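You operate a simulated robot arm through the tools that you are given. There is no shell and no other tool. Be economical: measure what you need, move in short steps, check, and stop when the job is done.

Carry out the task below with a simulated robot arm. There is one attempt and no reset: what you move stays moved.

## Task
Measure brass disc 57 and put it in the tray for its size.
Fine: use the black gauge and swing its arm back afterwards.

It is judged by the outcome, as a careful person would: the job done as asked, and still so three seconds after it is handed in. It fails if anything else is knocked over, pushed out of place, dropped, spilled or broken.

## Robot
A 6-joint arm with a two-finger parallel gripper, fixed in place. Base frame: the origin is at the foot of the arm, x ahead of it, y to its left, z up; the work surface is at about z = 0. Units: mm, rad, N and s.
With the tool pointing down near the work surface it reaches from about 180 to 460 mm from the base axis. Its first joint turns from -1.222 to 1.222 rad. Payload 1.9 kg.
The tool frame sits at the grasp point between the pads (the TCP): z along the fingers, y along the line on which they close. The tips reach 23 mm beyond it. Largest opening 94 mm; finger width 38, thickness 10; the body of the gripper, 54 by 96 mm, starts 39 mm behind the TCP.
Orientation is that of the tool frame in the base frame, as a unit quaternion [x, y, z, w]. With the fingers straight down and closing along the base's y, the tool's x points along the base's -x, its y along +y and its z along -z.

## Interface
- The arm moves only by the tool servo_tool. Its argument "series" is a list of rows, each a list of 3 entries, a list of its own where there are three numbers: the turn, a rotation vector about the tool's x, y, z in units of 4 degrees (1.0 is 4 degrees), then the shift along the tool's x, y, z in units of 40 mm (1.0 is 40 mm), then the closure in counts, from 0 (fully open) to 255 (shut). In form: [[[wx, wy, wz], [x, y, z], hand], ...]. A call has 1 to 8 rows; each row shifts and turns the commanded pose from where the row before left it, along the tool's axes as they then stand. A call with a number of a shift or a turn outside -1 to 1 is refused whole. Each row takes 0.2 s and may step no farther than 50 mm and 0.15 rad from the row before; otherwise, or with a gripper value out of range, the whole call is refused. A pose out of reach is approached as far as the arm can. The call stops where the force on the tool passes 70 N (or 10 N more than at its start, if that is more) or the arm is blocked; 0.2 s more then pass. The fingers move at their own pace (about 108 mm/s each) and stop on an object; they squeeze with about 32 N. The grip force told is the motor's: it shows also when the fingers shut on nothing. Time passes only in rows, and 0.2 s behind the last, so rows that do not move let the fingers close. The reply holds the time, the measured pose of the TCP, the force on the tool along the base axes, the opening and the grip force, in the units named above and with some noise, with the torque about the TCP (base axes, N m) and any sound that the robot's microphone picked up.
- Cameras (640 x 400 px; columns grow to the right, rows downward): "scene" is fixed at [58.7, 309.4, 444.1]; the picture's right is [-0.76, -0.65, 0.00], its down [-0.25, 0.30, -0.92] and it looks along [0.60, -0.70, -0.39] (base axes); focal length 215 px, centre (320, 200). "wrist" rides on the gripper at [86, 16, -75] in the tool frame; the picture's right is [-0.18, 0.98, 0.00], its down [-0.58, -0.11, -0.81] and it looks along [-0.79, -0.15, 0.59] (tool axes); focal length 243 px, centre (320, 200). There is no depth. A picture from a camera that has moved, and an enlarged one, comes with that camera's place and axes in the base frame and with its lens.
- snapshot(camera): a new picture of that camera. The clock stands still meanwhile.
- inspect(camera, box): a new picture of the part [left, top, right, bottom] of that camera's present view, enlarged. The clock stands still meanwhile.
- close_job(): hands the job in; it is judged then, once.

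Work in short steps. Places have to be worked out from the pictures, the camera data and where the tool is seen: move nearer, look again, correct. Check each grasp and each placing, and mend what went wrong. You have 120 turns and 76 pictures in all, those below and enlarged ones among them. Open the gripper and draw the arm clear of the work before you hand the job in, unless the task says otherwise; then end with one line.

The tools are called after ">>>" by a JSON object that holds its "name" and its "arguments". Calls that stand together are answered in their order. servo_tool: Moves the arm, as the interface text tells. Its arguments: {"type":"object","properties":{"series":{"type":"array","items":{"type":"array"}}},"required":["series"]} The other tools are called the same way: snapshot (camera) takes a picture; inspect (camera, box) takes an enlarged picture of a part of a camera's view; close_job () hands the job in.

At the start:

```text
clock: 0.0
ee_pos: [275.7, 14.6, 403.0]
tcp_rot: [0.0, 1.0, 0.002, 0.0]
force: [-0.4, 1.5, 0.3]
wrist_torque: [0.02, -0.01, -0.02]
width: 93.9
gripper_force: 0.1
```

scene: 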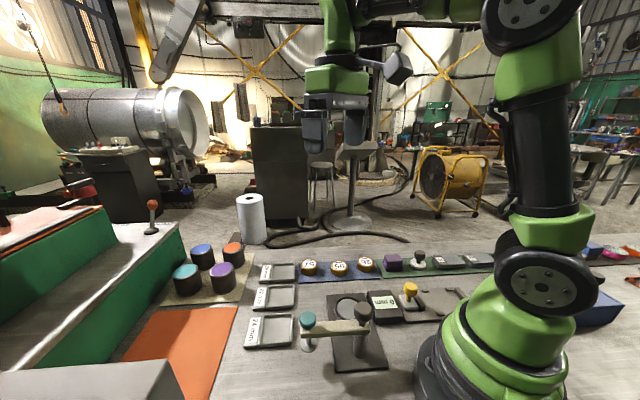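
wrist: 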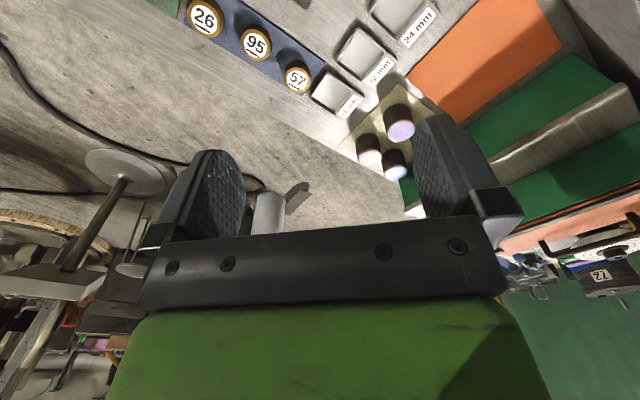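

I'll look closer at the discs, trays and gauge before moving.

>>> {"name": "inspect", "arguments": {"camera": "scene", "box": [230, 240, 390, 380]}}

>>> {"name": "inspect", "arguments": {"camera": "scene", "box": [360, 240, 520, 340]}}

>>> {"name": "inspect", "arguments": {"camera": "wrist", "box": [160, 0, 480, 200]}}

```text
2.86 times, centred on (310, 310) of scene
camera zoom: at [58.7, 309.4, 444.1], right [-0.76, -0.65, 0.0], down [-0.25, 0.3, -0.92], along [0.6, -0.7, -0.39], focal length 616 px, centre (349, -114)
```

zoom: 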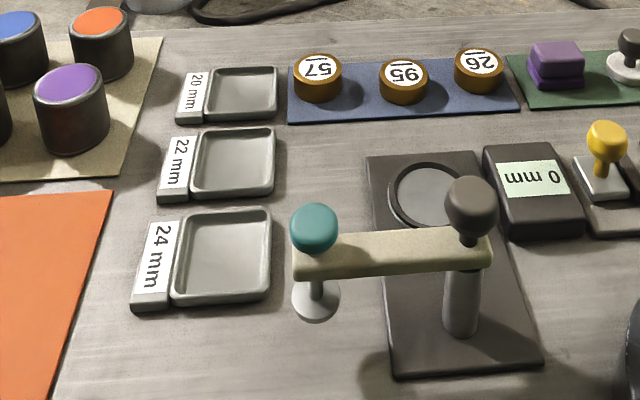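

```text
4.00 times, centred on (440, 290) of scene
camera zoom: at [58.7, 309.4, 444.1], right [-0.76, -0.65, 0.0], down [-0.25, 0.3, -0.92], along [0.6, -0.7, -0.39], focal length 862 px, centre (-160, -160)
```

zoom: 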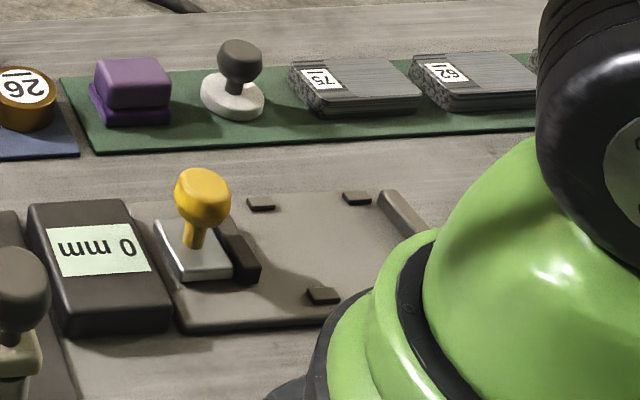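

```text
2.00 times, centred on (320, 100) of wrist
camera zoom: at [187.9, 31.3, 477.7], right [0.19, 0.98, 0.0], down [0.58, -0.11, 0.81], along [0.79, -0.15, -0.59], focal length 485 px, centre (320, 400)
```

zoom: 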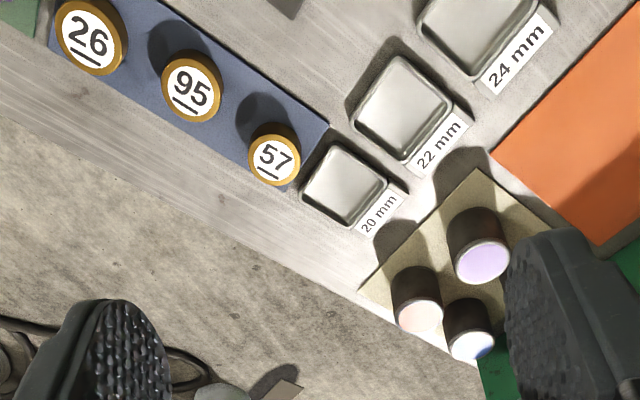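

Disc 57 is near (415,-58), tray 20 near (465,3), 22 near (405,65), 24 near (345,125). Gauge seat is near (250,-10). I descend above disc 57 and yaw so the fingers close across the row.

>>> {"name": "servo_tool", "arguments": {"series": [[[0, 0, 0], [-0.55, -0.38, 1], 0], [[0, 0, 0], [-0.55, -0.38, 1], 0], [[0, 0, 0], [-0.55, -0.38, 1], 0], [[0, 0, 0], [-0.55, -0.38, 1], 0], [[0, 0, -1], [-0.55, -0.38, 0.5], 0], [[0, 0, -1], [0, 0, 0], 0], [[0, 0, -1], [0, 0, 0], 0], [[0, 0, -1], [0, 0, 0], 0]]}}

>>> {"name": "servo_tool", "arguments": {"series": [[[0, 0, -1], [0, 0, 0], 0], [[0, 0, -1], [0, 0, 0], 0], [[0, 0, -1], [0, 0, 0], 0], [[0, 0, -0.3], [0, 0, 0], 0]]}}

>>> {"name": "snapshot", "arguments": {"camera": "wrist"}}

>>> {"name": "snapshot", "arguments": {"camera": "scene"}}

```text
clock: 1.8
ee_pos: [386.5, -60.5, 222.2]
tcp_rot: [-0.139, 0.99, 0.0, 0.0]
force: [-0.1, -0.2, 0.7]
wrist_torque: [0.0, 0.01, 0.0]
width: 93.9
gripper_force: 0.1
```

```text
clock: 2.8
ee_pos: [386.0, -61.3, 223.9]
tcp_rot: [-0.252, 0.968, 0.0, 0.0]
force: [-0.4, 0.6, 0.2]
wrist_torque: [-0.01, 0.01, -0.01]
width: 94.2
gripper_force: 0.1
```

```text
70 pictures are left
camera wrist: at [300.6, -88.6, 297.9], right [-0.32, 0.95, 0.0], down [0.56, 0.19, 0.81], along [0.77, 0.26, -0.59], focal length 243 px, centre (320, 200)
```

wrist: 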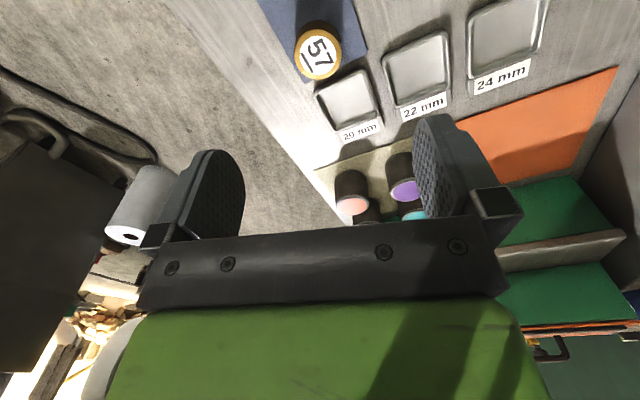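

```text
69 pictures are left
```

scene: 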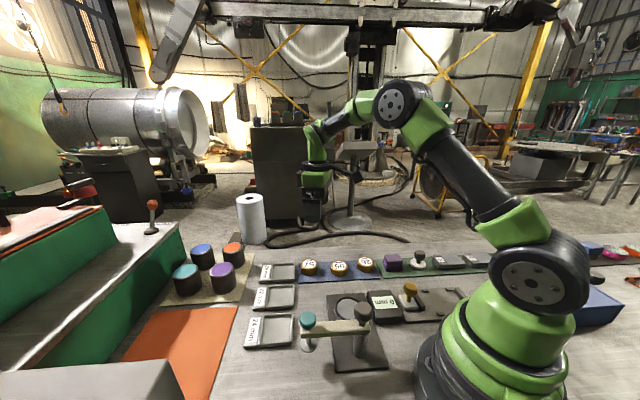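

Closer view puts disc 57 at about (411,-54). I move above it and lower to z≈105.

>>> {"name": "servo_tool", "arguments": {"series": [[[0, 0, 0], [-0.21, -0.05, 1], 0], [[0, 0, 0], [-0.21, -0.05, 1], 0], [[0, 0, 0], [-0.21, -0.05, 1], 0], [[0, 0, 0], [0, 0, 0], 0]]}}

>>> {"name": "snapshot", "arguments": {"camera": "wrist"}}

>>> {"name": "inspect", "arguments": {"camera": "scene", "box": [260, 200, 380, 290]}}

```text
clock: 3.8
ee_pos: [410.4, -55.1, 101.9]
tcp_rot: [-0.251, 0.968, 0.0, 0.001]
force: [-0.2, -0.8, 0.4]
wrist_torque: [0.01, -0.04, 0.03]
width: 94.1
gripper_force: 0.0
```

```text
68 pictures are left
camera wrist: at [325.3, -82.8, 176.7], right [-0.32, 0.95, 0.0], down [0.56, 0.19, 0.81], along [0.77, 0.26, -0.59], focal length 243 px, centre (320, 200)
```

wrist: 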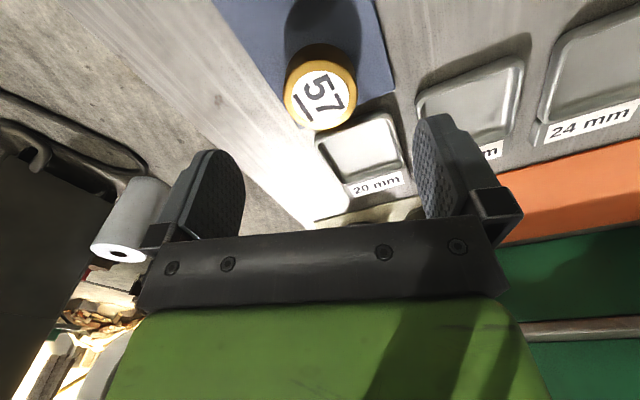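

```text
4.44 times, centred on (320, 245) of scene
camera zoom: at [58.7, 309.4, 444.1], right [-0.76, -0.65, 0.0], down [-0.25, 0.3, -0.92], along [0.6, -0.7, -0.39], focal length 958 px, centre (320, 0)
```

zoom: 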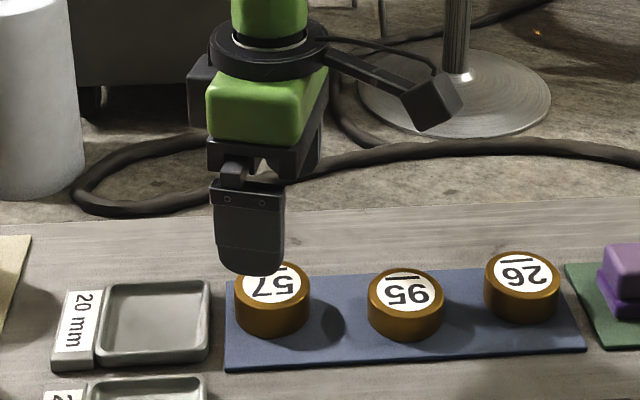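

Disc centre is about (414,-53), diameter about 45, top about z 25. I lower to z≈33 with a small forward correction, then close.

>>> {"name": "servo_tool", "arguments": {"series": [[[0, 0, 0], [-0.1, 0, 0.6], 0], [[0, 0, 0], [0, 0, 0.6], 0], [[0, 0, 0], [0, 0, 0.5], 0], [[0, 0, 0], [0, 0, 0], 0]]}}

>>> {"name": "inspect", "arguments": {"camera": "scene", "box": [260, 200, 380, 290]}}

>>> {"name": "snapshot", "arguments": {"camera": "wrist"}}

```text
clock: 4.8
ee_pos: [414.0, -51.2, 34.4]
tcp_rot: [-0.251, 0.968, 0.0, 0.001]
force: [0.4, -0.3, -1.1]
wrist_torque: [0.0, 0.02, 0.01]
width: 94.1
gripper_force: 0.1
```

```text
4.44 times, centred on (320, 245) of scene
camera zoom: at [58.7, 309.4, 444.1], right [-0.76, -0.65, 0.0], down [-0.25, 0.3, -0.92], along [0.6, -0.7, -0.39], focal length 958 px, centre (320, 0)
```

zoom: 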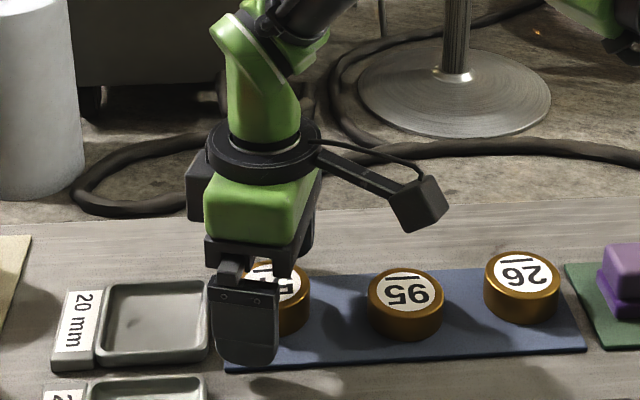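

```text
65 pictures are left
camera wrist: at [328.8, -79.9, 109.0], right [-0.32, 0.95, 0.0], down [0.56, 0.19, 0.81], along [0.77, 0.26, -0.59], focal length 243 px, centre (320, 200)
```

wrist: 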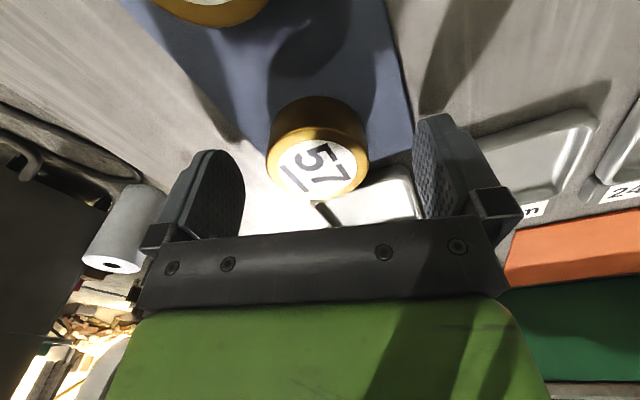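

The disc sits between the pads, within about 4 mm of centre. I make a small correction and close.

>>> {"name": "servo_tool", "arguments": {"series": [[[0, 0, 0], [0.07, 0.05, 0], 0], [[0, 0, 0], [0, 0, 0], 255], [[0, 0, 0], [0, 0, 0], 255], [[0, 0, 0], [0, 0, 0], 255], [[0, 0, 0], [0, 0, 0], 255]]}}

>>> {"name": "snapshot", "arguments": {"camera": "wrist"}}

```text
clock: 6.0
ee_pos: [411.7, -51.9, 34.5]
tcp_rot: [-0.252, 0.968, 0.0, 0.001]
force: [1.5, -2.3, 2.0]
wrist_torque: [-0.04, -0.15, -0.06]
width: 48.9
gripper_force: 32.0
```

```text
64 pictures are left
camera wrist: at [326.1, -79.7, 109.1], right [-0.32, 0.95, 0.0], down [0.56, 0.19, 0.81], along [0.77, 0.26, -0.59], focal length 243 px, centre (320, 200)
```

wrist: 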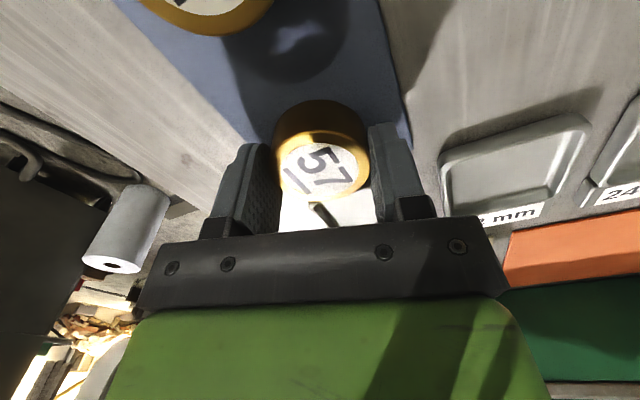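

The disc is gripped at 48.9 mm wide. I lift it straight up and look at the gauge.

>>> {"name": "servo_tool", "arguments": {"series": [[[0, 0, 0], [0, 0, -0.5], 255], [[0, 0, 0], [0, 0, -1], 255], [[0, 0, 0], [0, 0, -1], 255], [[0, 0, 0], [0, 0, -1], 255], [[0, 0, 0], [0, 0, -1], 255]]}}

>>> {"name": "snapshot", "arguments": {"camera": "wrist"}}

>>> {"name": "inspect", "arguments": {"camera": "scene", "box": [290, 280, 410, 380]}}

```text
clock: 7.2
ee_pos: [409.6, -52.7, 213.6]
tcp_rot: [-0.251, 0.968, 0.0, 0.001]
force: [0.1, -1.4, -4.1]
wrist_torque: [-0.01, 0.04, 0.0]
width: 49.0
gripper_force: 31.8
```

```text
63 pictures are left
camera wrist: at [325.0, -80.7, 288.7], right [-0.32, 0.95, 0.0], down [0.56, 0.19, 0.81], along [0.76, 0.26, -0.59], focal length 243 px, centre (320, 200)
```

wrist: 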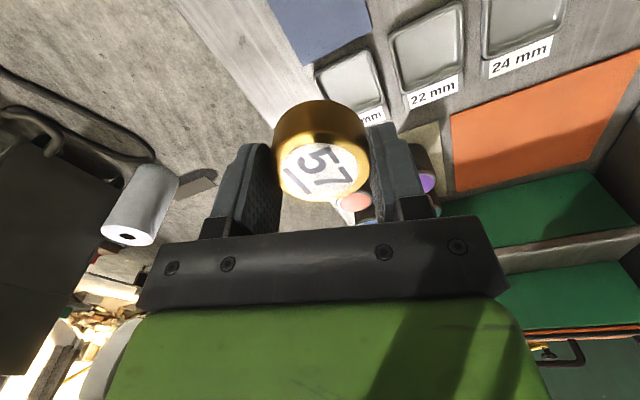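

```text
4.00 times, centred on (350, 330) of scene
camera zoom: at [58.8, 309.4, 444.1], right [-0.76, -0.65, 0.0], down [-0.25, 0.3, -0.92], along [0.6, -0.7, -0.39], focal length 862 px, centre (200, -320)
```

zoom: 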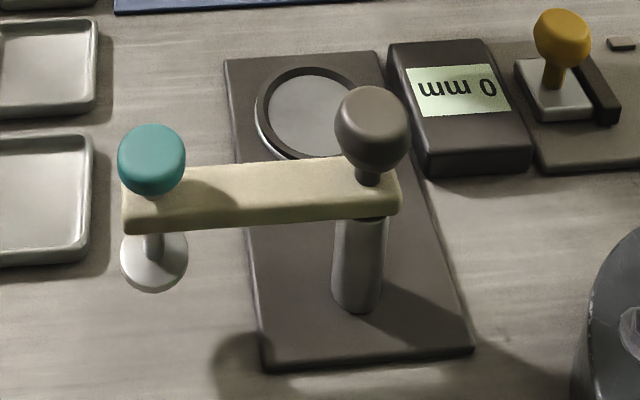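

Disc is securely held. I move back to about (255,-120) and yaw to 90° so the wrist camera looks along +y across the gauge.

>>> {"name": "servo_tool", "arguments": {"series": [[[0, 0, 0], [0.84, 0.086, 0], 255], [[0, 0, 0], [0.84, 0.086, 0], 255], [[0, 0, 0], [0.84, 0.086, 0], 255], [[0, 0, 0], [0.84, 0.086, 0], 255], [[0, 0, 0], [0.84, 0.086, 0], 255], [[0, 0, -1], [0, 0, 0], 255], [[0, 0, -1], [0, 0, 0], 255], [[0, 0, -1], [0, 0, 0], 255]]}}

>>> {"name": "servo_tool", "arguments": {"series": [[[0, 0, -1], [0, 0, 0], 255], [[0, 0, -1], [0, 0, 0], 255], [[0, 0, -1], [0, 0, 0], 255], [[0, 0, -1], [0, 0, 0], 255], [[0, 0, -1], [0, 0, 0], 255], [[0, 0, -1], [0, 0, 0], 255], [[0, 0, -1], [0, 0, 0], 255], [[0, 0, -1], [0, 0, 0], 255]]}}

>>> {"name": "servo_tool", "arguments": {"series": [[[0, 0, -1], [0, 0, 0], 255], [[0, 0, -1], [0, 0, 0], 255], [[0, 0, -1], [0, 0, 0], 255], [[0, 0, -1], [0, 0, 0], 255], [[0, 0, 0], [0, 0, 0], 255]]}}

>>> {"name": "snapshot", "arguments": {"camera": "wrist"}}

```text
clock: 9.0
ee_pos: [256.2, -118.6, 213.3]
tcp_rot: [-0.352, 0.936, 0.0, 0.001]
force: [-0.8, -0.8, -4.2]
wrist_torque: [-0.01, 0.0, 0.0]
width: 48.9
gripper_force: 32.2
```

```text
clock: 10.8
ee_pos: [255.3, -118.9, 215.2]
tcp_rot: [-0.596, 0.803, 0.0, 0.001]
force: [-0.5, 0.7, -3.9]
wrist_torque: [0.02, 0.02, 0.06]
width: 48.7
gripper_force: 31.8
```

```text
clock: 12.0
ee_pos: [256.4, -118.8, 214.9]
tcp_rot: [-0.703, 0.712, 0.0, 0.0]
force: [-0.7, -0.2, -3.5]
wrist_torque: [-0.01, 0.03, 0.05]
width: 48.7
gripper_force: 31.8
```

```text
61 pictures are left
camera wrist: at [237.2, -204.7, 289.0], right [-0.98, 0.2, 0.0], down [0.12, 0.58, 0.81], along [0.16, 0.79, -0.59], focal length 243 px, centre (320, 200)
```

wrist: 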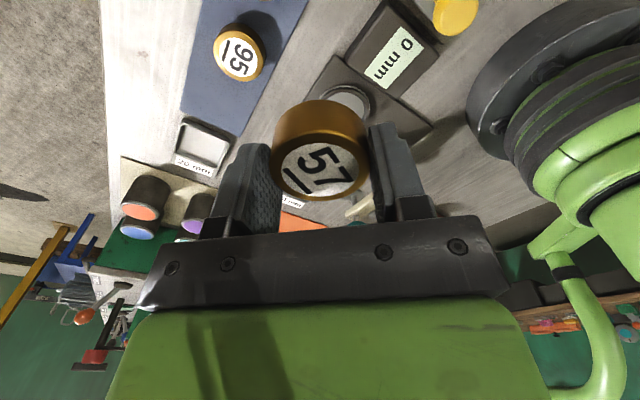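

Gauge seat is partly hidden behind the held disc; I zoom in there.

>>> {"name": "inspect", "arguments": {"camera": "wrist", "box": [270, 40, 450, 240]}}

```text
2.00 times, centred on (360, 140) of wrist
camera zoom: at [237.2, -204.7, 289.0], right [-0.98, 0.2, 0.0], down [0.12, 0.58, 0.81], along [0.16, 0.79, -0.59], focal length 485 px, centre (240, 320)
```

zoom: 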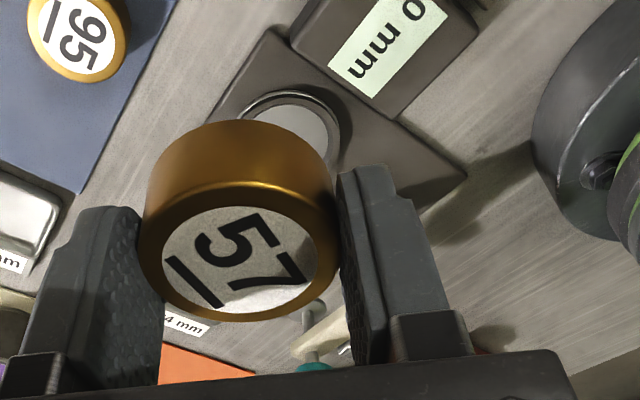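

Seat estimated at (244,-12). I move over it at safe height and lower to about z 125 for a scene view check.

>>> {"name": "servo_tool", "arguments": {"series": [[[0, 0, 0], [-0.9, 0.1, 0], 255], [[0, 0, 0], [-0.9, 0.1, 0], 255], [[0, 0, 0], [-0.87, 0.1, 0.2], 255], [[0, 0, 0], [0, 0, 1], 255], [[0, 0, 0], [0, 0, 1], 255], [[0, 0, 0], [0, 0, 0], 255]]}}

>>> {"name": "inspect", "arguments": {"camera": "scene", "box": [270, 240, 430, 380]}}

>>> {"name": "snapshot", "arguments": {"camera": "wrist"}}

```text
clock: 13.4
ee_pos: [247.0, -13.0, 127.6]
tcp_rot: [-0.702, 0.712, 0.001, 0.001]
force: [-0.3, -1.1, -4.0]
wrist_torque: [0.02, 0.03, -0.01]
width: 48.7
gripper_force: 31.4
```

```text
2.86 times, centred on (350, 310) of scene
camera zoom: at [58.7, 309.4, 444.1], right [-0.76, -0.65, 0.0], down [-0.25, 0.3, -0.92], along [0.6, -0.7, -0.39], focal length 616 px, centre (234, -114)
```

zoom: 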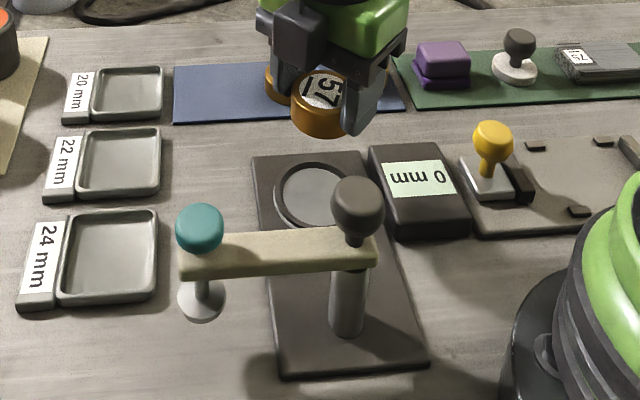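

```text
58 pictures are left
camera wrist: at [227.8, -99.6, 201.4], right [-0.98, 0.2, 0.0], down [0.12, 0.58, 0.81], along [0.16, 0.79, -0.59], focal length 243 px, centre (320, 200)
```

wrist: 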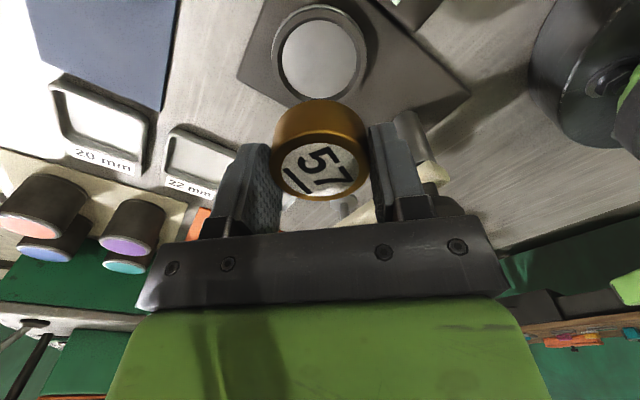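

Seat centre from this view is (244,-18) with about 57 mm inner diameter. I correct and lower to z≈75, then recheck.

>>> {"name": "servo_tool", "arguments": {"series": [[[0, 0, 0], [0.12, 0.07, 0.3], 255], [[0, 0, 0], [0, 0, 0.5], 255], [[0, 0, 0], [0, 0, 0.5], 255], [[0, 0, 0], [0, 0, 0], 255]]}}

>>> {"name": "snapshot", "arguments": {"camera": "wrist"}}

>>> {"name": "inspect", "arguments": {"camera": "scene", "box": [310, 240, 410, 320]}}

```text
clock: 14.4
ee_pos: [242.8, -15.7, 74.1]
tcp_rot: [-0.702, 0.712, -0.001, 0.001]
force: [1.0, -0.6, -3.6]
wrist_torque: [-0.01, -0.04, -0.05]
width: 48.7
gripper_force: 31.8
```

```text
57 pictures are left
camera wrist: at [223.9, -102.6, 148.7], right [-0.98, 0.2, 0.0], down [0.12, 0.58, 0.81], along [0.16, 0.79, -0.59], focal length 243 px, centre (320, 200)
```

wrist: 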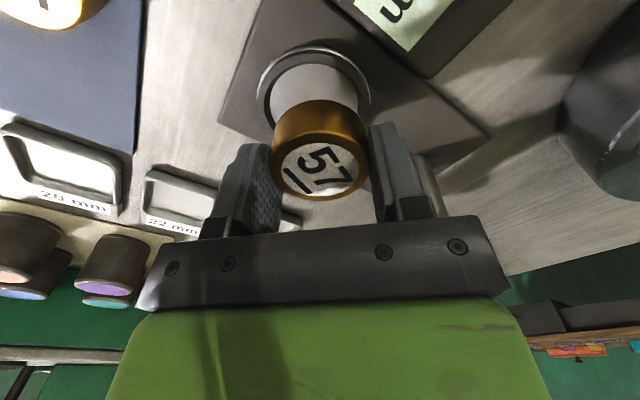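

```text
5.00 times, centred on (360, 280) of scene
camera zoom: at [58.7, 309.4, 444.1], right [-0.76, -0.65, 0.0], down [-0.25, 0.3, -0.92], along [0.6, -0.7, -0.39], focal length 1077 px, centre (120, -200)
```

zoom: 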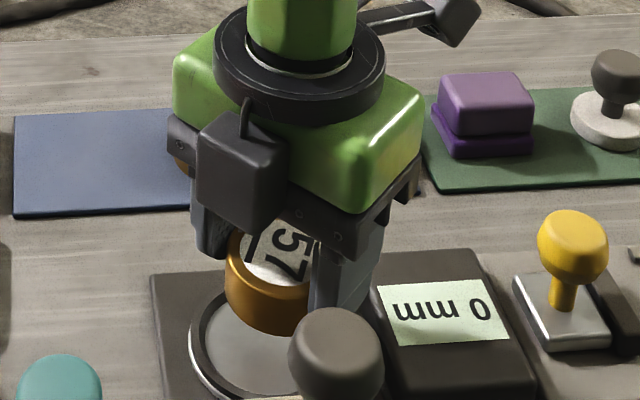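

Seat computes to (245.5,-16.5), with the tool within 2–3 mm. I correct slightly and lower close to contact.

>>> {"name": "servo_tool", "arguments": {"series": [[[0, 0, 0], [0.02, -0.06, 0.3], 255], [[0, 0, 0], [0, 0, 0.35], 255], [[0, 0, 0], [0, 0, 0], 255]]}}

>>> {"name": "snapshot", "arguments": {"camera": "wrist"}}

>>> {"name": "inspect", "arguments": {"camera": "scene", "box": [310, 260, 410, 340]}}

```text
clock: 15.2
ee_pos: [245.7, -16.4, 47.9]
tcp_rot: [-0.702, 0.712, 0.0, 0.001]
force: [0.2, 0.1, -4.2]
wrist_torque: [0.0, -0.06, 0.01]
width: 48.7
gripper_force: 31.8
```

```text
55 pictures are left
camera wrist: at [226.5, -101.9, 122.7], right [-0.98, 0.2, 0.0], down [0.12, 0.58, 0.81], along [0.16, 0.79, -0.59], focal length 243 px, centre (320, 200)
```

wrist: 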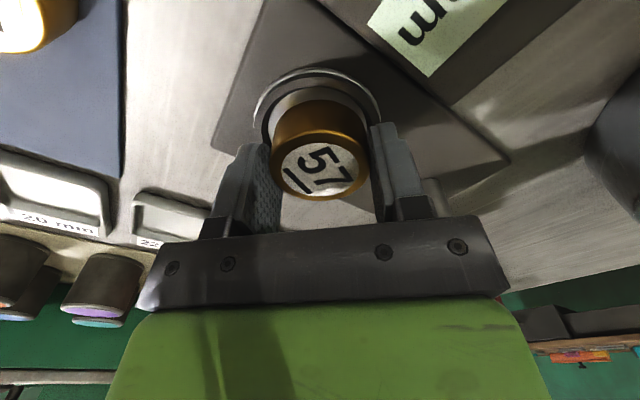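

```text
5.00 times, centred on (360, 300) of scene
camera zoom: at [58.7, 309.4, 444.1], right [-0.76, -0.65, 0.0], down [-0.25, 0.3, -0.92], along [0.6, -0.7, -0.39], focal length 1077 px, centre (120, -300)
```

zoom: 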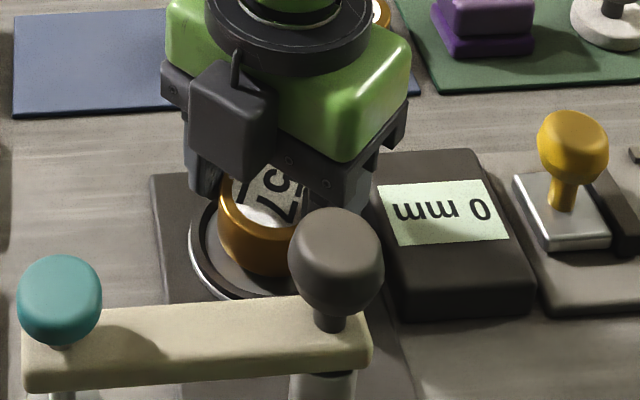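

Well centred. I lower in small steps watching the force.

>>> {"name": "servo_tool", "arguments": {"series": [[[0, 0, 0], [0, 0, 0.06], 255], [[0, 0, 0], [0, 0, 0.06], 255], [[0, 0, 0], [0, 0, 0], 255]]}}

```text
clock: 16.0
ee_pos: [244.7, -15.8, 42.7]
tcp_rot: [-0.702, 0.713, 0.0, 0.0]
force: [0.0, 0.7, -3.6]
wrist_torque: [0.01, 0.02, -0.01]
width: 48.6
gripper_force: 32.0
```

No contact yet; two more small steps.

>>> {"name": "servo_tool", "arguments": {"series": [[[0, 0, 0], [0, 0, 0.05], 255], [[0, 0, 0], [0, 0, 0], 255]]}}

>>> {"name": "servo_tool", "arguments": {"series": [[[0, 0, 0], [0, 0, 0.04], 255], [[0, 0, 0], [0, 0, 0], 255]]}}

>>> {"name": "inspect", "arguments": {"camera": "scene", "box": [310, 260, 410, 340]}}

```text
clock: 16.6
ee_pos: [245.1, -16.8, 42.2]
tcp_rot: [-0.701, 0.713, 0.0, -0.001]
force: [-0.3, 0.4, -3.9]
wrist_torque: [0.03, 0.0, 0.0]
width: 49.0
gripper_force: 32.4
```

```text
clock: 17.2
ee_pos: [244.6, -17.0, 41.4]
tcp_rot: [-0.702, 0.712, 0.0, 0.001]
force: [1.2, 5.6, 13.5]
wrist_torque: [0.3, 0.18, -0.01]
width: 48.8
gripper_force: 32.2
```

```text
5.00 times, centred on (360, 300) of scene
camera zoom: at [58.7, 309.4, 444.1], right [-0.76, -0.65, 0.0], down [-0.25, 0.3, -0.92], along [0.6, -0.7, -0.39], focal length 1077 px, centre (120, -300)
```

zoom: 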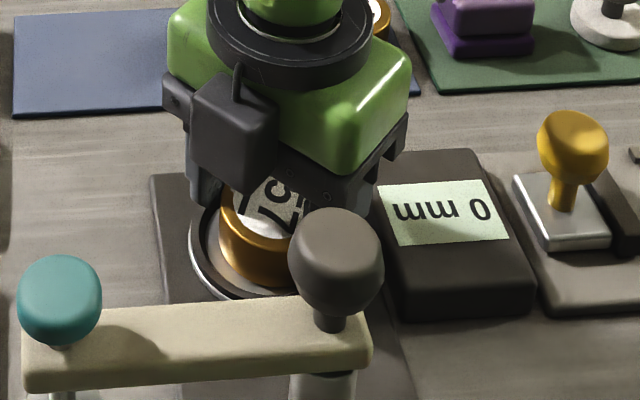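

Contact at z≈41.4. I check with the wrist camera that the disc is inside the ring before releasing.

>>> {"name": "inspect", "arguments": {"camera": "wrist", "box": [220, 50, 420, 220]}}

```text
2.35 times, centred on (320, 135) of wrist
camera zoom: at [226.1, -102.8, 115.7], right [-0.98, 0.2, 0.0], down [0.12, 0.58, 0.81], along [0.16, 0.79, -0.59], focal length 571 px, centre (320, 353)
```

zoom: 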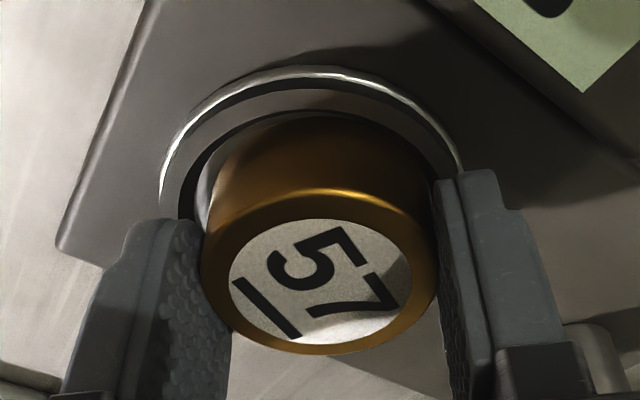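

Contact is slightly off-centre; the ring centre appears about 2 mm toward +x of the disc. I lift 2 mm, shift +2 mm in x, and lower again to see if it goes deeper.

>>> {"name": "servo_tool", "arguments": {"series": [[[0, 0, 0], [0, 0, -0.08], 255], [[0, 0, 0], [0, -0.055, 0], 255], [[0, 0, 0], [0, 0, 0.04], 255], [[0, 0, 0], [0, 0, 0], 255]]}}

>>> {"name": "servo_tool", "arguments": {"series": [[[0, 0, 0], [0, 0, 0.05], 255], [[0, 0, 0], [0, 0, 0], 255]]}}

```text
clock: 18.2
ee_pos: [247.8, -17.3, 42.0]
tcp_rot: [-0.702, 0.712, 0.0, 0.0]
force: [0.2, 0.5, -3.7]
wrist_torque: [0.0, -0.02, -0.02]
width: 48.7
gripper_force: 32.3
```

```text
clock: 18.8
ee_pos: [246.6, -17.0, 39.7]
tcp_rot: [-0.702, 0.712, -0.001, 0.001]
force: [-3.7, -2.3, 24.3]
wrist_torque: [-0.04, 0.38, -0.15]
width: 48.9
gripper_force: 31.9
```

>>> {"name": "inspect", "arguments": {"camera": "wrist", "box": [220, 50, 420, 220]}}

>>> {"name": "inspect", "arguments": {"camera": "scene", "box": [340, 280, 380, 310]}}

```text
2.35 times, centred on (320, 135) of wrist
camera zoom: at [228.6, -103.3, 114.8], right [-0.98, 0.2, 0.0], down [0.12, 0.58, 0.81], along [0.16, 0.79, -0.59], focal length 571 px, centre (320, 353)
```

zoom: 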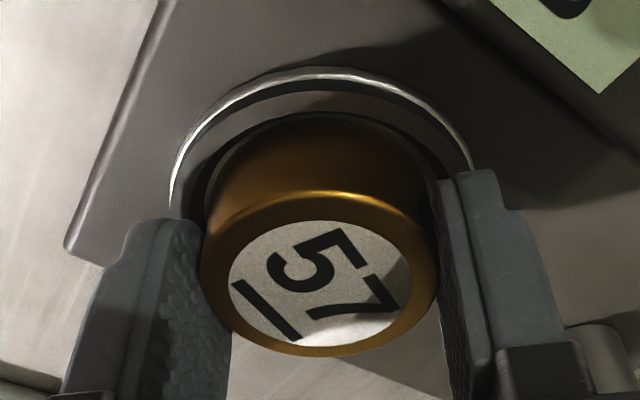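

```text
13.33 times, centred on (360, 295) of scene
camera zoom: at [58.7, 309.4, 444.1], right [-0.76, -0.65, 0.0], down [-0.25, 0.3, -0.92], along [0.6, -0.7, -0.39], focal length 2872 px, centre (-213, -1067)
```

zoom: 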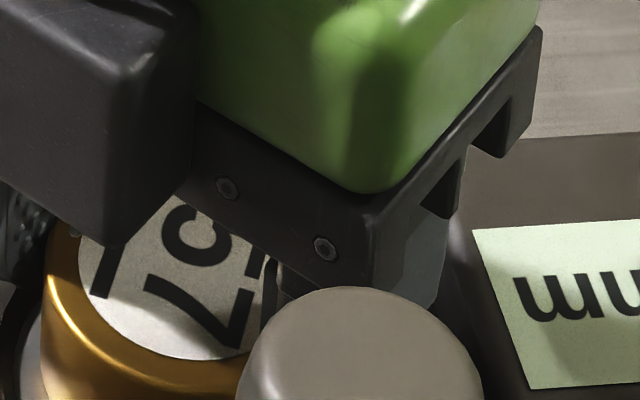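

Now centred in the ring at z≈40, resting on the seat. I relieve the pressure and open only partway (to stay clear of the display box).

>>> {"name": "servo_tool", "arguments": {"series": [[[0, 0, 0], [0, 0, -0.03], 255], [[0, 0, 0], [0, 0, 0], 85], [[0, 0, 0], [0, 0, 0], 85], [[0, 0, 0], [0, 0, 0], 85]]}}

>>> {"name": "inspect", "arguments": {"camera": "wrist", "box": [220, 50, 420, 220]}}

```text
clock: 19.8
ee_pos: [247.2, -18.0, 41.2]
tcp_rot: [-0.702, 0.713, 0.0, 0.001]
force: [0.1, 0.3, -0.1]
wrist_torque: [0.0, 0.01, -0.01]
width: 62.8
gripper_force: 0.0
```

```text
2.35 times, centred on (320, 135) of wrist
camera zoom: at [228.7, -103.4, 116.1], right [-0.98, 0.2, 0.0], down [0.12, 0.58, 0.81], along [0.16, 0.79, -0.59], focal length 571 px, centre (320, 353)
```

zoom: 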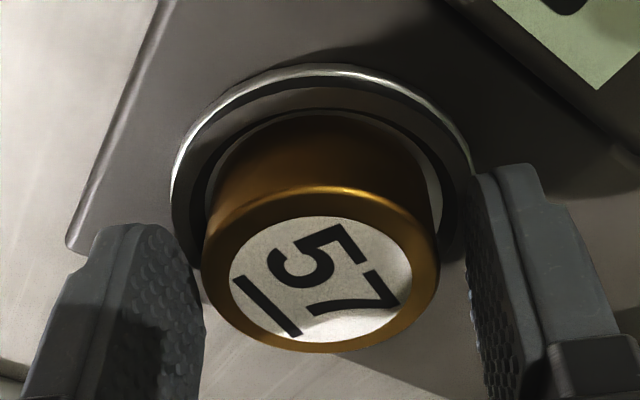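

Disc sits flat and centred in the seat. I rise straight up and retreat to −y to view the whole gauge.

>>> {"name": "servo_tool", "arguments": {"series": [[[0, 0, 0], [0, 0, -0.5], 85], [[0, 0, 0], [0, 0, -1], 85], [[0, 0, 0], [0, 0, -1], 85], [[0, 0, 0], [0.8, 0, -0.8], 85], [[0, 0, 0], [1, 0, -0.5], 85], [[0, 0, 0], [0.8, 0, 0], 85], [[0, 0, 0], [0, 0, 0], 85]]}}

>>> {"name": "snapshot", "arguments": {"camera": "wrist"}}

>>> {"name": "inspect", "arguments": {"camera": "scene", "box": [290, 270, 430, 380]}}

```text
clock: 21.4
ee_pos: [246.2, -123.0, 193.7]
tcp_rot: [-0.701, 0.713, 0.0, 0.001]
force: [-0.3, 0.2, 0.1]
wrist_torque: [-0.03, 0.0, 0.02]
width: 62.6
gripper_force: 0.2
```

```text
48 pictures are left
camera wrist: at [226.8, -209.0, 268.4], right [-0.98, 0.2, 0.0], down [0.12, 0.58, 0.81], along [0.16, 0.79, -0.59], focal length 243 px, centre (320, 200)
```

wrist: 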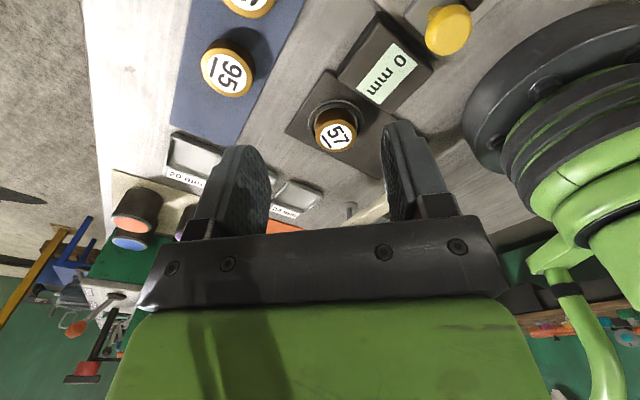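

```text
3.64 times, centred on (360, 325) of scene
camera zoom: at [58.7, 309.4, 444.1], right [-0.76, -0.65, 0.0], down [-0.25, 0.3, -0.92], along [0.6, -0.7, -0.39], focal length 783 px, centre (174, -254)
```

zoom: 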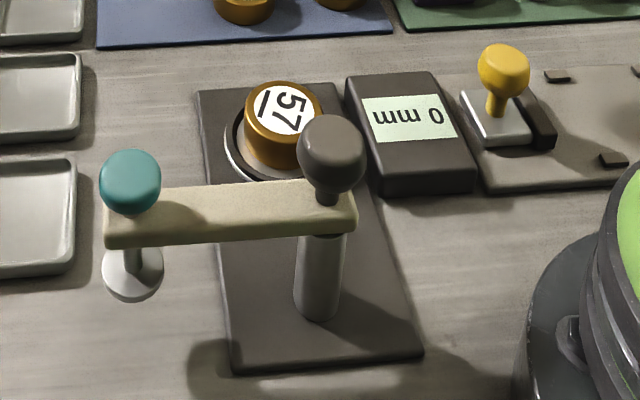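

Disc 57 is on the seat at (247,-17); calibration with it gives the arm pivot at ~(178,54), parked teal plunger knob at ~(248,124, z 92–120), radius ~99. I move above the teal knob at z≈194 and yaw the tool to point along the arm.

>>> {"name": "servo_tool", "arguments": {"series": [[[0, 0, 0], [-0.88, 0, 0], 0], [[0, 0, 0], [-0.88, 0, 0], 0], [[0, 0, 0], [-0.88, 0, 0], 0], [[0, 0, 0], [-0.88, 0, 0], 0], [[0, 0, 0], [-0.88, 0, 0], 0], [[0, 0, 0], [-0.88, 0, 0], 0], [[0, 0, 0], [-0.88, 0, 0], 0], [[0, 0, 1], [0, 0, 0], 0]]}}

>>> {"name": "servo_tool", "arguments": {"series": [[[0, 0, 1], [0, 0, 0], 0], [[0, 0, 1], [0, 0, 0], 0], [[0, 0, 1], [0, 0, 0], 0], [[0, 0, 1], [0, 0, 0], 0], [[0, 0, 1], [0, 0, 0], 0], [[0, 0, 1], [0, 0, 0], 0], [[0, 0, 1], [0, 0, 0], 0], [[0, 0, 1], [0, 0, 0], 0]]}}

>>> {"name": "servo_tool", "arguments": {"series": [[[0, 0, 1], [0, 0, 0], 0], [[0, 0, 1], [0, 0, 0], 0], [[0, 0, 0], [0, 0, 0], 0]]}}

>>> {"name": "snapshot", "arguments": {"camera": "wrist"}}

>>> {"name": "inspect", "arguments": {"camera": "scene", "box": [230, 200, 430, 380]}}

```text
clock: 23.2
ee_pos: [248.3, 123.7, 192.2]
tcp_rot: [-0.676, 0.737, 0.001, 0.001]
force: [-0.3, -0.2, 1.0]
wrist_torque: [0.01, 0.0, 0.03]
width: 94.0
gripper_force: 0.2
```

```text
clock: 25.0
ee_pos: [250.3, 125.7, 194.5]
tcp_rot: [-0.447, 0.895, 0.001, 0.0]
force: [-0.8, 1.6, 0.3]
wrist_torque: [-0.01, 0.01, 0.02]
width: 93.9
gripper_force: 0.0
```

```text
clock: 25.8
ee_pos: [248.9, 126.2, 193.5]
tcp_rot: [-0.384, 0.923, 0.0, 0.001]
force: [-0.8, 1.1, 0.3]
wrist_torque: [-0.02, 0.01, 0.06]
width: 94.0
gripper_force: 0.0
```

```text
46 pictures are left
camera wrist: at [175.4, 75.6, 268.4], right [-0.57, 0.82, 0.0], down [0.49, 0.33, 0.81], along [0.67, 0.46, -0.59], focal length 243 px, centre (320, 200)
```

wrist: 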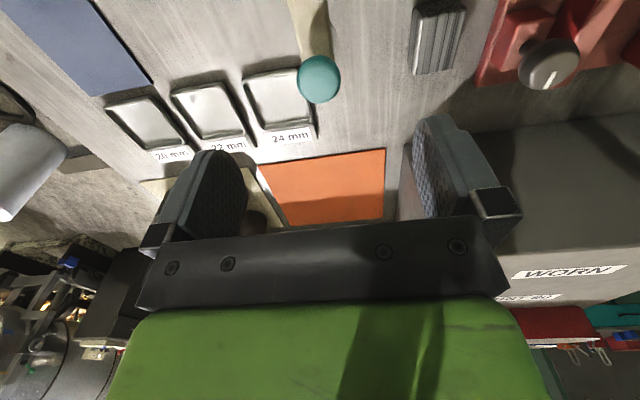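

```text
2.22 times, centred on (330, 290) of scene
camera zoom: at [58.7, 309.4, 444.1], right [-0.76, -0.65, 0.0], down [-0.25, 0.3, -0.92], along [0.6, -0.7, -0.39], focal length 479 px, centre (298, 0)
```

zoom: 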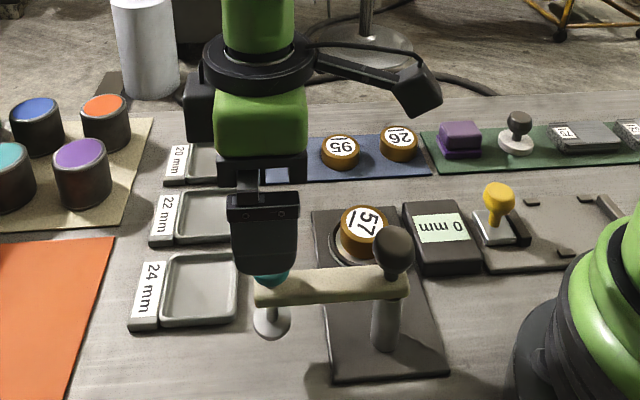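

Teal knob is at ~(242,122); arm points at 44–45°, matching the tool. I correct by 6 mm and lower to z≈128.

>>> {"name": "servo_tool", "arguments": {"series": [[[0, 0, 0], [0.15, 0.04, 0.6], 0], [[0, 0, 0], [0, 0, 0.6], 0], [[0, 0, 0], [0, 0, 0.4], 0], [[0, 0, 0], [0, 0, 0], 0]]}}

>>> {"name": "snapshot", "arguments": {"camera": "wrist"}}

>>> {"name": "inspect", "arguments": {"camera": "scene", "box": [270, 260, 390, 370]}}

```text
clock: 26.8
ee_pos: [244.8, 122.7, 130.2]
tcp_rot: [-0.383, 0.924, 0.0, 0.001]
force: [0.9, 0.2, -0.3]
wrist_torque: [-0.02, 0.03, 0.02]
width: 94.0
gripper_force: 0.0
```

```text
44 pictures are left
camera wrist: at [170.3, 72.5, 205.5], right [-0.57, 0.82, 0.0], down [0.49, 0.33, 0.81], along [0.67, 0.46, -0.59], focal length 243 px, centre (320, 200)
```

wrist: 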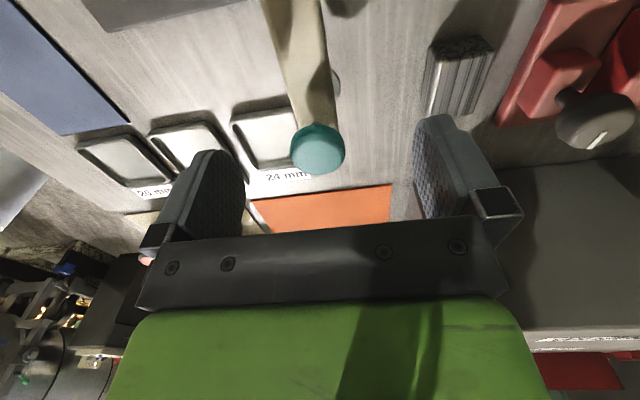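

```text
3.64 times, centred on (330, 315) of scene
camera zoom: at [58.7, 309.4, 444.1], right [-0.76, -0.65, 0.0], down [-0.25, 0.3, -0.92], along [0.6, -0.7, -0.39], focal length 783 px, centre (284, -218)
```

zoom: 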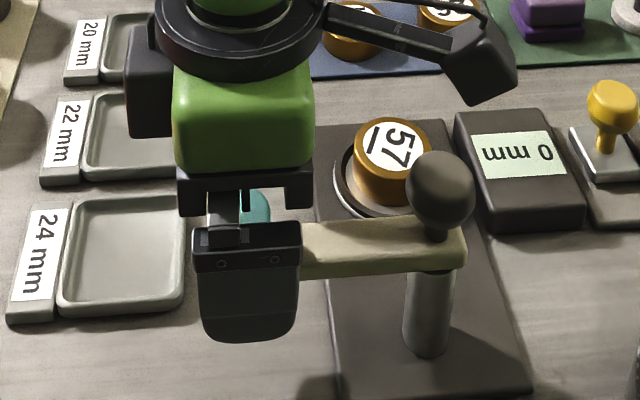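

Knob centre at ~z 108, well aligned. I lower 12 mm and close on it.

>>> {"name": "servo_tool", "arguments": {"series": [[[0, 0, 0], [0.03, 0, 0.3], 0], [[0, 0, 0], [0, 0, 0], 255], [[0, 0, 0], [0, 0, 0], 255], [[0, 0, 0], [0, 0, 0], 255], [[0, 0, 0], [0, 0, 0], 255], [[0, 0, 0], [0, 0, 0], 255]]}}

>>> {"name": "snapshot", "arguments": {"camera": "wrist"}}

>>> {"name": "inspect", "arguments": {"camera": "scene", "box": [270, 260, 410, 370]}}

```text
clock: 28.2
ee_pos: [243.8, 121.7, 120.1]
tcp_rot: [-0.383, 0.924, 0.0, 0.002]
force: [26.2, -39.8, -2.1]
wrist_torque: [-0.69, -0.36, -0.11]
width: 27.8
gripper_force: 44.4
```

```text
42 pictures are left
camera wrist: at [169.7, 71.5, 193.4], right [-0.57, 0.82, 0.0], down [0.49, 0.33, 0.81], along [0.67, 0.46, -0.59], focal length 243 px, centre (320, 200)
```

wrist: 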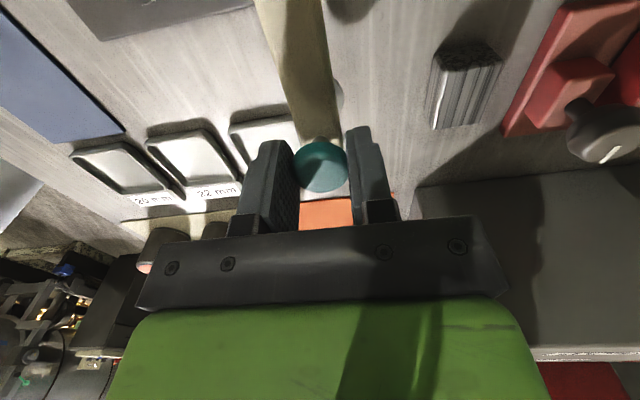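

```text
3.64 times, centred on (340, 315) of scene
camera zoom: at [58.8, 309.4, 444.1], right [-0.76, -0.65, 0.0], down [-0.25, 0.3, -0.92], along [0.6, -0.7, -0.39], focal length 783 px, centre (247, -218)
```

zoom: 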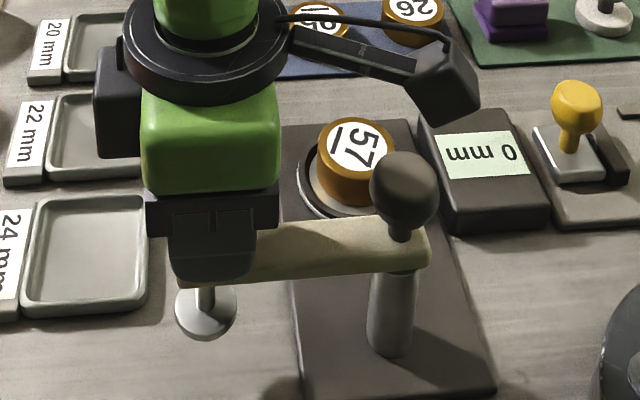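

Gripped (27.8 mm), with a side load because the knob is slightly clockwise of my centre. I ease 2 mm clockwise and read the force.

>>> {"name": "servo_tool", "arguments": {"series": [[[0, 0, 0], [0, -0.05, 0], 255], [[0, 0, 0], [0, 0, 0], 255]]}}

```text
clock: 28.8
ee_pos: [244.7, 119.8, 118.6]
tcp_rot: [-0.384, 0.923, 0.0, 0.0]
force: [12.7, -9.3, 0.8]
wrist_torque: [-0.19, -0.06, -0.33]
width: 28.0
gripper_force: 45.3
```

Load dropped. I begin swinging along the arc, two 4° steps first.

>>> {"name": "servo_tool", "arguments": {"series": [[[0, 0, 1], [0.006, -0.167, 0], 255], [[0, 0, 1], [0.006, -0.167, 0], 255], [[0, 0, 0], [0, 0, 0], 255]]}}

```text
clock: 29.6
ee_pos: [253.3, 111.2, 118.7]
tcp_rot: [-0.317, 0.948, 0.001, 0.001]
force: [1.5, 6.2, -0.1]
wrist_torque: [0.18, -0.03, -0.36]
width: 28.1
gripper_force: 44.9
```

Swings freely with ~6 N. Continuing.

>>> {"name": "servo_tool", "arguments": {"series": [[[0, 0, 1], [0.006, -0.167, 0], 255], [[0, 0, 1], [0.006, -0.167, 0], 255], [[0, 0, 1], [0.006, -0.167, 0], 255], [[0, 0, 1], [0.006, -0.167, 0], 255], [[0, 0, 0], [0, 0, 0], 255]]}}

>>> {"name": "inspect", "arguments": {"camera": "scene", "box": [270, 240, 430, 370]}}

```text
clock: 30.8
ee_pos: [266.2, 86.8, 117.9]
tcp_rot: [-0.183, 0.983, 0.001, -0.001]
force: [-6.1, -2.0, -0.1]
wrist_torque: [-0.05, 0.12, -0.05]
width: 28.1
gripper_force: 44.8
```

```text
3.08 times, centred on (350, 305) of scene
camera zoom: at [58.7, 309.4, 444.1], right [-0.76, -0.65, 0.0], down [-0.25, 0.3, -0.92], along [0.6, -0.7, -0.39], focal length 663 px, centre (228, -123)
```

zoom: 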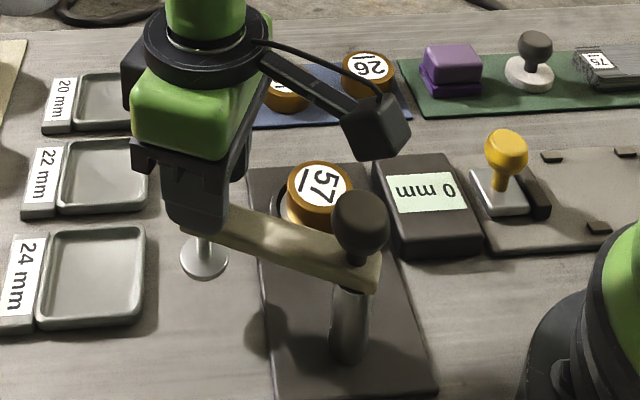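

Arm is following. Continuing four more steps with a slight inward bias.

>>> {"name": "servo_tool", "arguments": {"series": [[[0, 0, 1], [0.012, -0.167, 0], 255], [[0, 0, 1], [0.012, -0.167, 0], 255], [[0, 0, 1], [0.012, -0.167, 0], 255], [[0, 0, 1], [0.012, -0.167, 0], 255], [[0, 0, 0], [0, 0, 0], 255]]}}

```text
clock: 32.0
ee_pos: [271.5, 60.5, 115.7]
tcp_rot: [-0.044, 0.999, 0.001, 0.001]
force: [-1.5, 1.0, 0.6]
wrist_torque: [0.05, 0.01, -0.14]
width: 28.2
gripper_force: 45.3
```

Smooth. Four more steps, then check the foot-to-disc clearance.

>>> {"name": "servo_tool", "arguments": {"series": [[[0, 0, 1], [0.008, -0.167, 0], 255], [[0, 0, 1], [0.008, -0.167, 0], 255], [[0, 0, 1], [0.008, -0.167, 0], 255], [[0, 0, 1], [0.008, -0.167, 0], 255], [[0, 0, 0], [0, 0, 0], 255]]}}

>>> {"name": "inspect", "arguments": {"camera": "scene", "box": [290, 250, 410, 350]}}

>>> {"name": "snapshot", "arguments": {"camera": "wrist"}}

```text
clock: 33.2
ee_pos: [270.3, 33.3, 117.6]
tcp_rot: [0.095, 0.995, 0.0, 0.001]
force: [1.2, 1.1, 0.3]
wrist_torque: [0.11, 0.22, -0.11]
width: 28.2
gripper_force: 45.2
```

```text
4.00 times, centred on (350, 300) of scene
camera zoom: at [58.7, 309.4, 444.1], right [-0.76, -0.65, 0.0], down [-0.25, 0.3, -0.92], along [0.6, -0.7, -0.39], focal length 862 px, centre (200, -200)
```

zoom: 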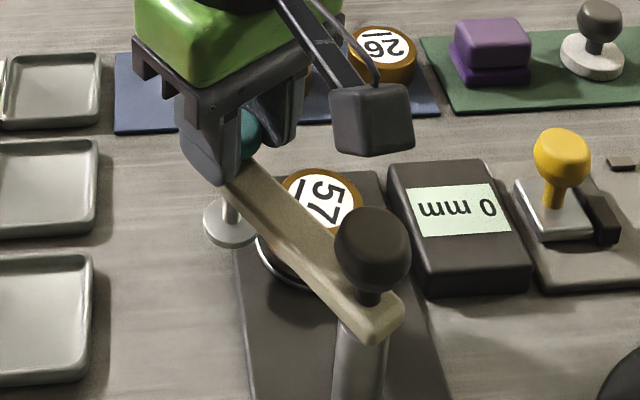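

```text
38 pictures are left
camera wrist: at [186.5, 66.0, 192.3], right [0.37, 0.93, 0.0], down [0.55, -0.22, 0.81], along [0.75, -0.29, -0.59], focal length 243 px, centre (320, 200)
```

wrist: 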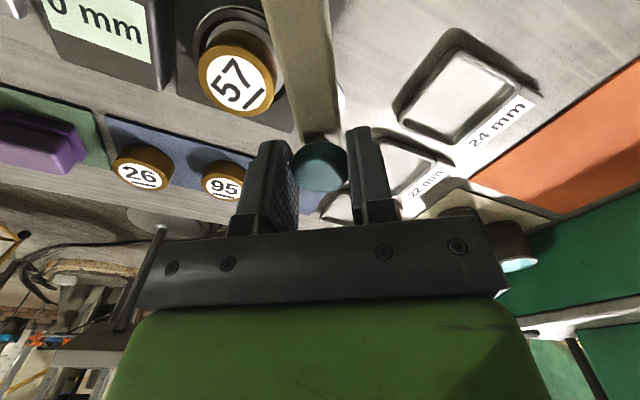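

Foot plate computes to z≈45, above the disc top (~34). I proceed in small steps watching force.

>>> {"name": "servo_tool", "arguments": {"series": [[[0, 0, 1], [0.006, -0.167, 0], 255], [[0, 0, 1], [0.006, -0.167, 0], 255], [[0, 0, 1], [0.006, -0.167, 0], 255], [[0, 0, 0], [0, 0, 0], 255]]}}

>>> {"name": "inspect", "arguments": {"camera": "scene", "box": [310, 260, 400, 335]}}

```text
clock: 34.2
ee_pos: [263.6, 15.1, 116.7]
tcp_rot: [0.199, 0.98, 0.001, -0.001]
force: [-5.4, 3.8, 0.2]
wrist_torque: [0.13, 0.25, -0.14]
width: 28.1
gripper_force: 44.8
```

```text
5.33 times, centred on (355, 298) of scene
camera zoom: at [58.7, 309.4, 444.1], right [-0.76, -0.65, 0.0], down [-0.25, 0.3, -0.92], along [0.6, -0.7, -0.39], focal length 1149 px, centre (133, -320)
```

zoom: 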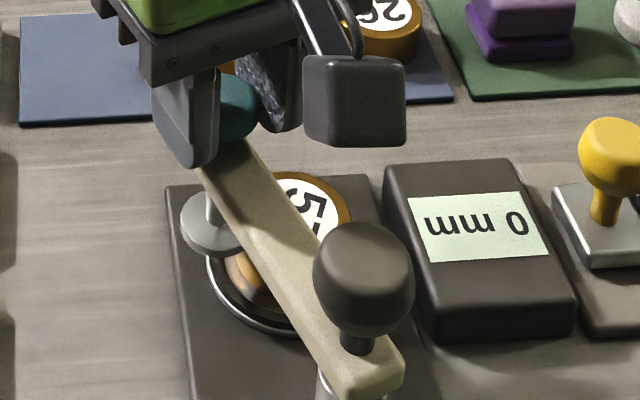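

Foot passes over the disc with clearance. Continuing toward −45°.

>>> {"name": "servo_tool", "arguments": {"series": [[[0, 0, 1], [0.006, -0.167, 0], 255], [[0, 0, 1], [0.006, -0.167, 0], 255], [[0, 0, 1], [0.006, -0.167, 0], 255], [[0, 0, 1], [0.006, -0.167, 0], 255], [[0, 0, 0], [0, 0, 0], 255]]}}

>>> {"name": "inspect", "arguments": {"camera": "scene", "box": [310, 260, 410, 340]}}

```text
clock: 35.4
ee_pos: [250.4, -8.0, 117.2]
tcp_rot: [0.334, 0.942, 0.0, -0.002]
force: [-25.8, 20.9, 0.4]
wrist_torque: [0.5, 0.62, 0.07]
width: 28.3
gripper_force: 45.3
```

```text
5.00 times, centred on (360, 300) of scene
camera zoom: at [58.7, 309.4, 444.1], right [-0.76, -0.65, 0.0], down [-0.25, 0.3, -0.92], along [0.6, -0.7, -0.39], focal length 1077 px, centre (120, -300)
```

zoom: 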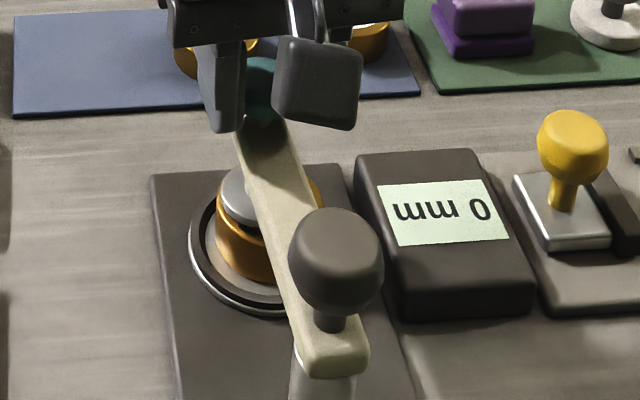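

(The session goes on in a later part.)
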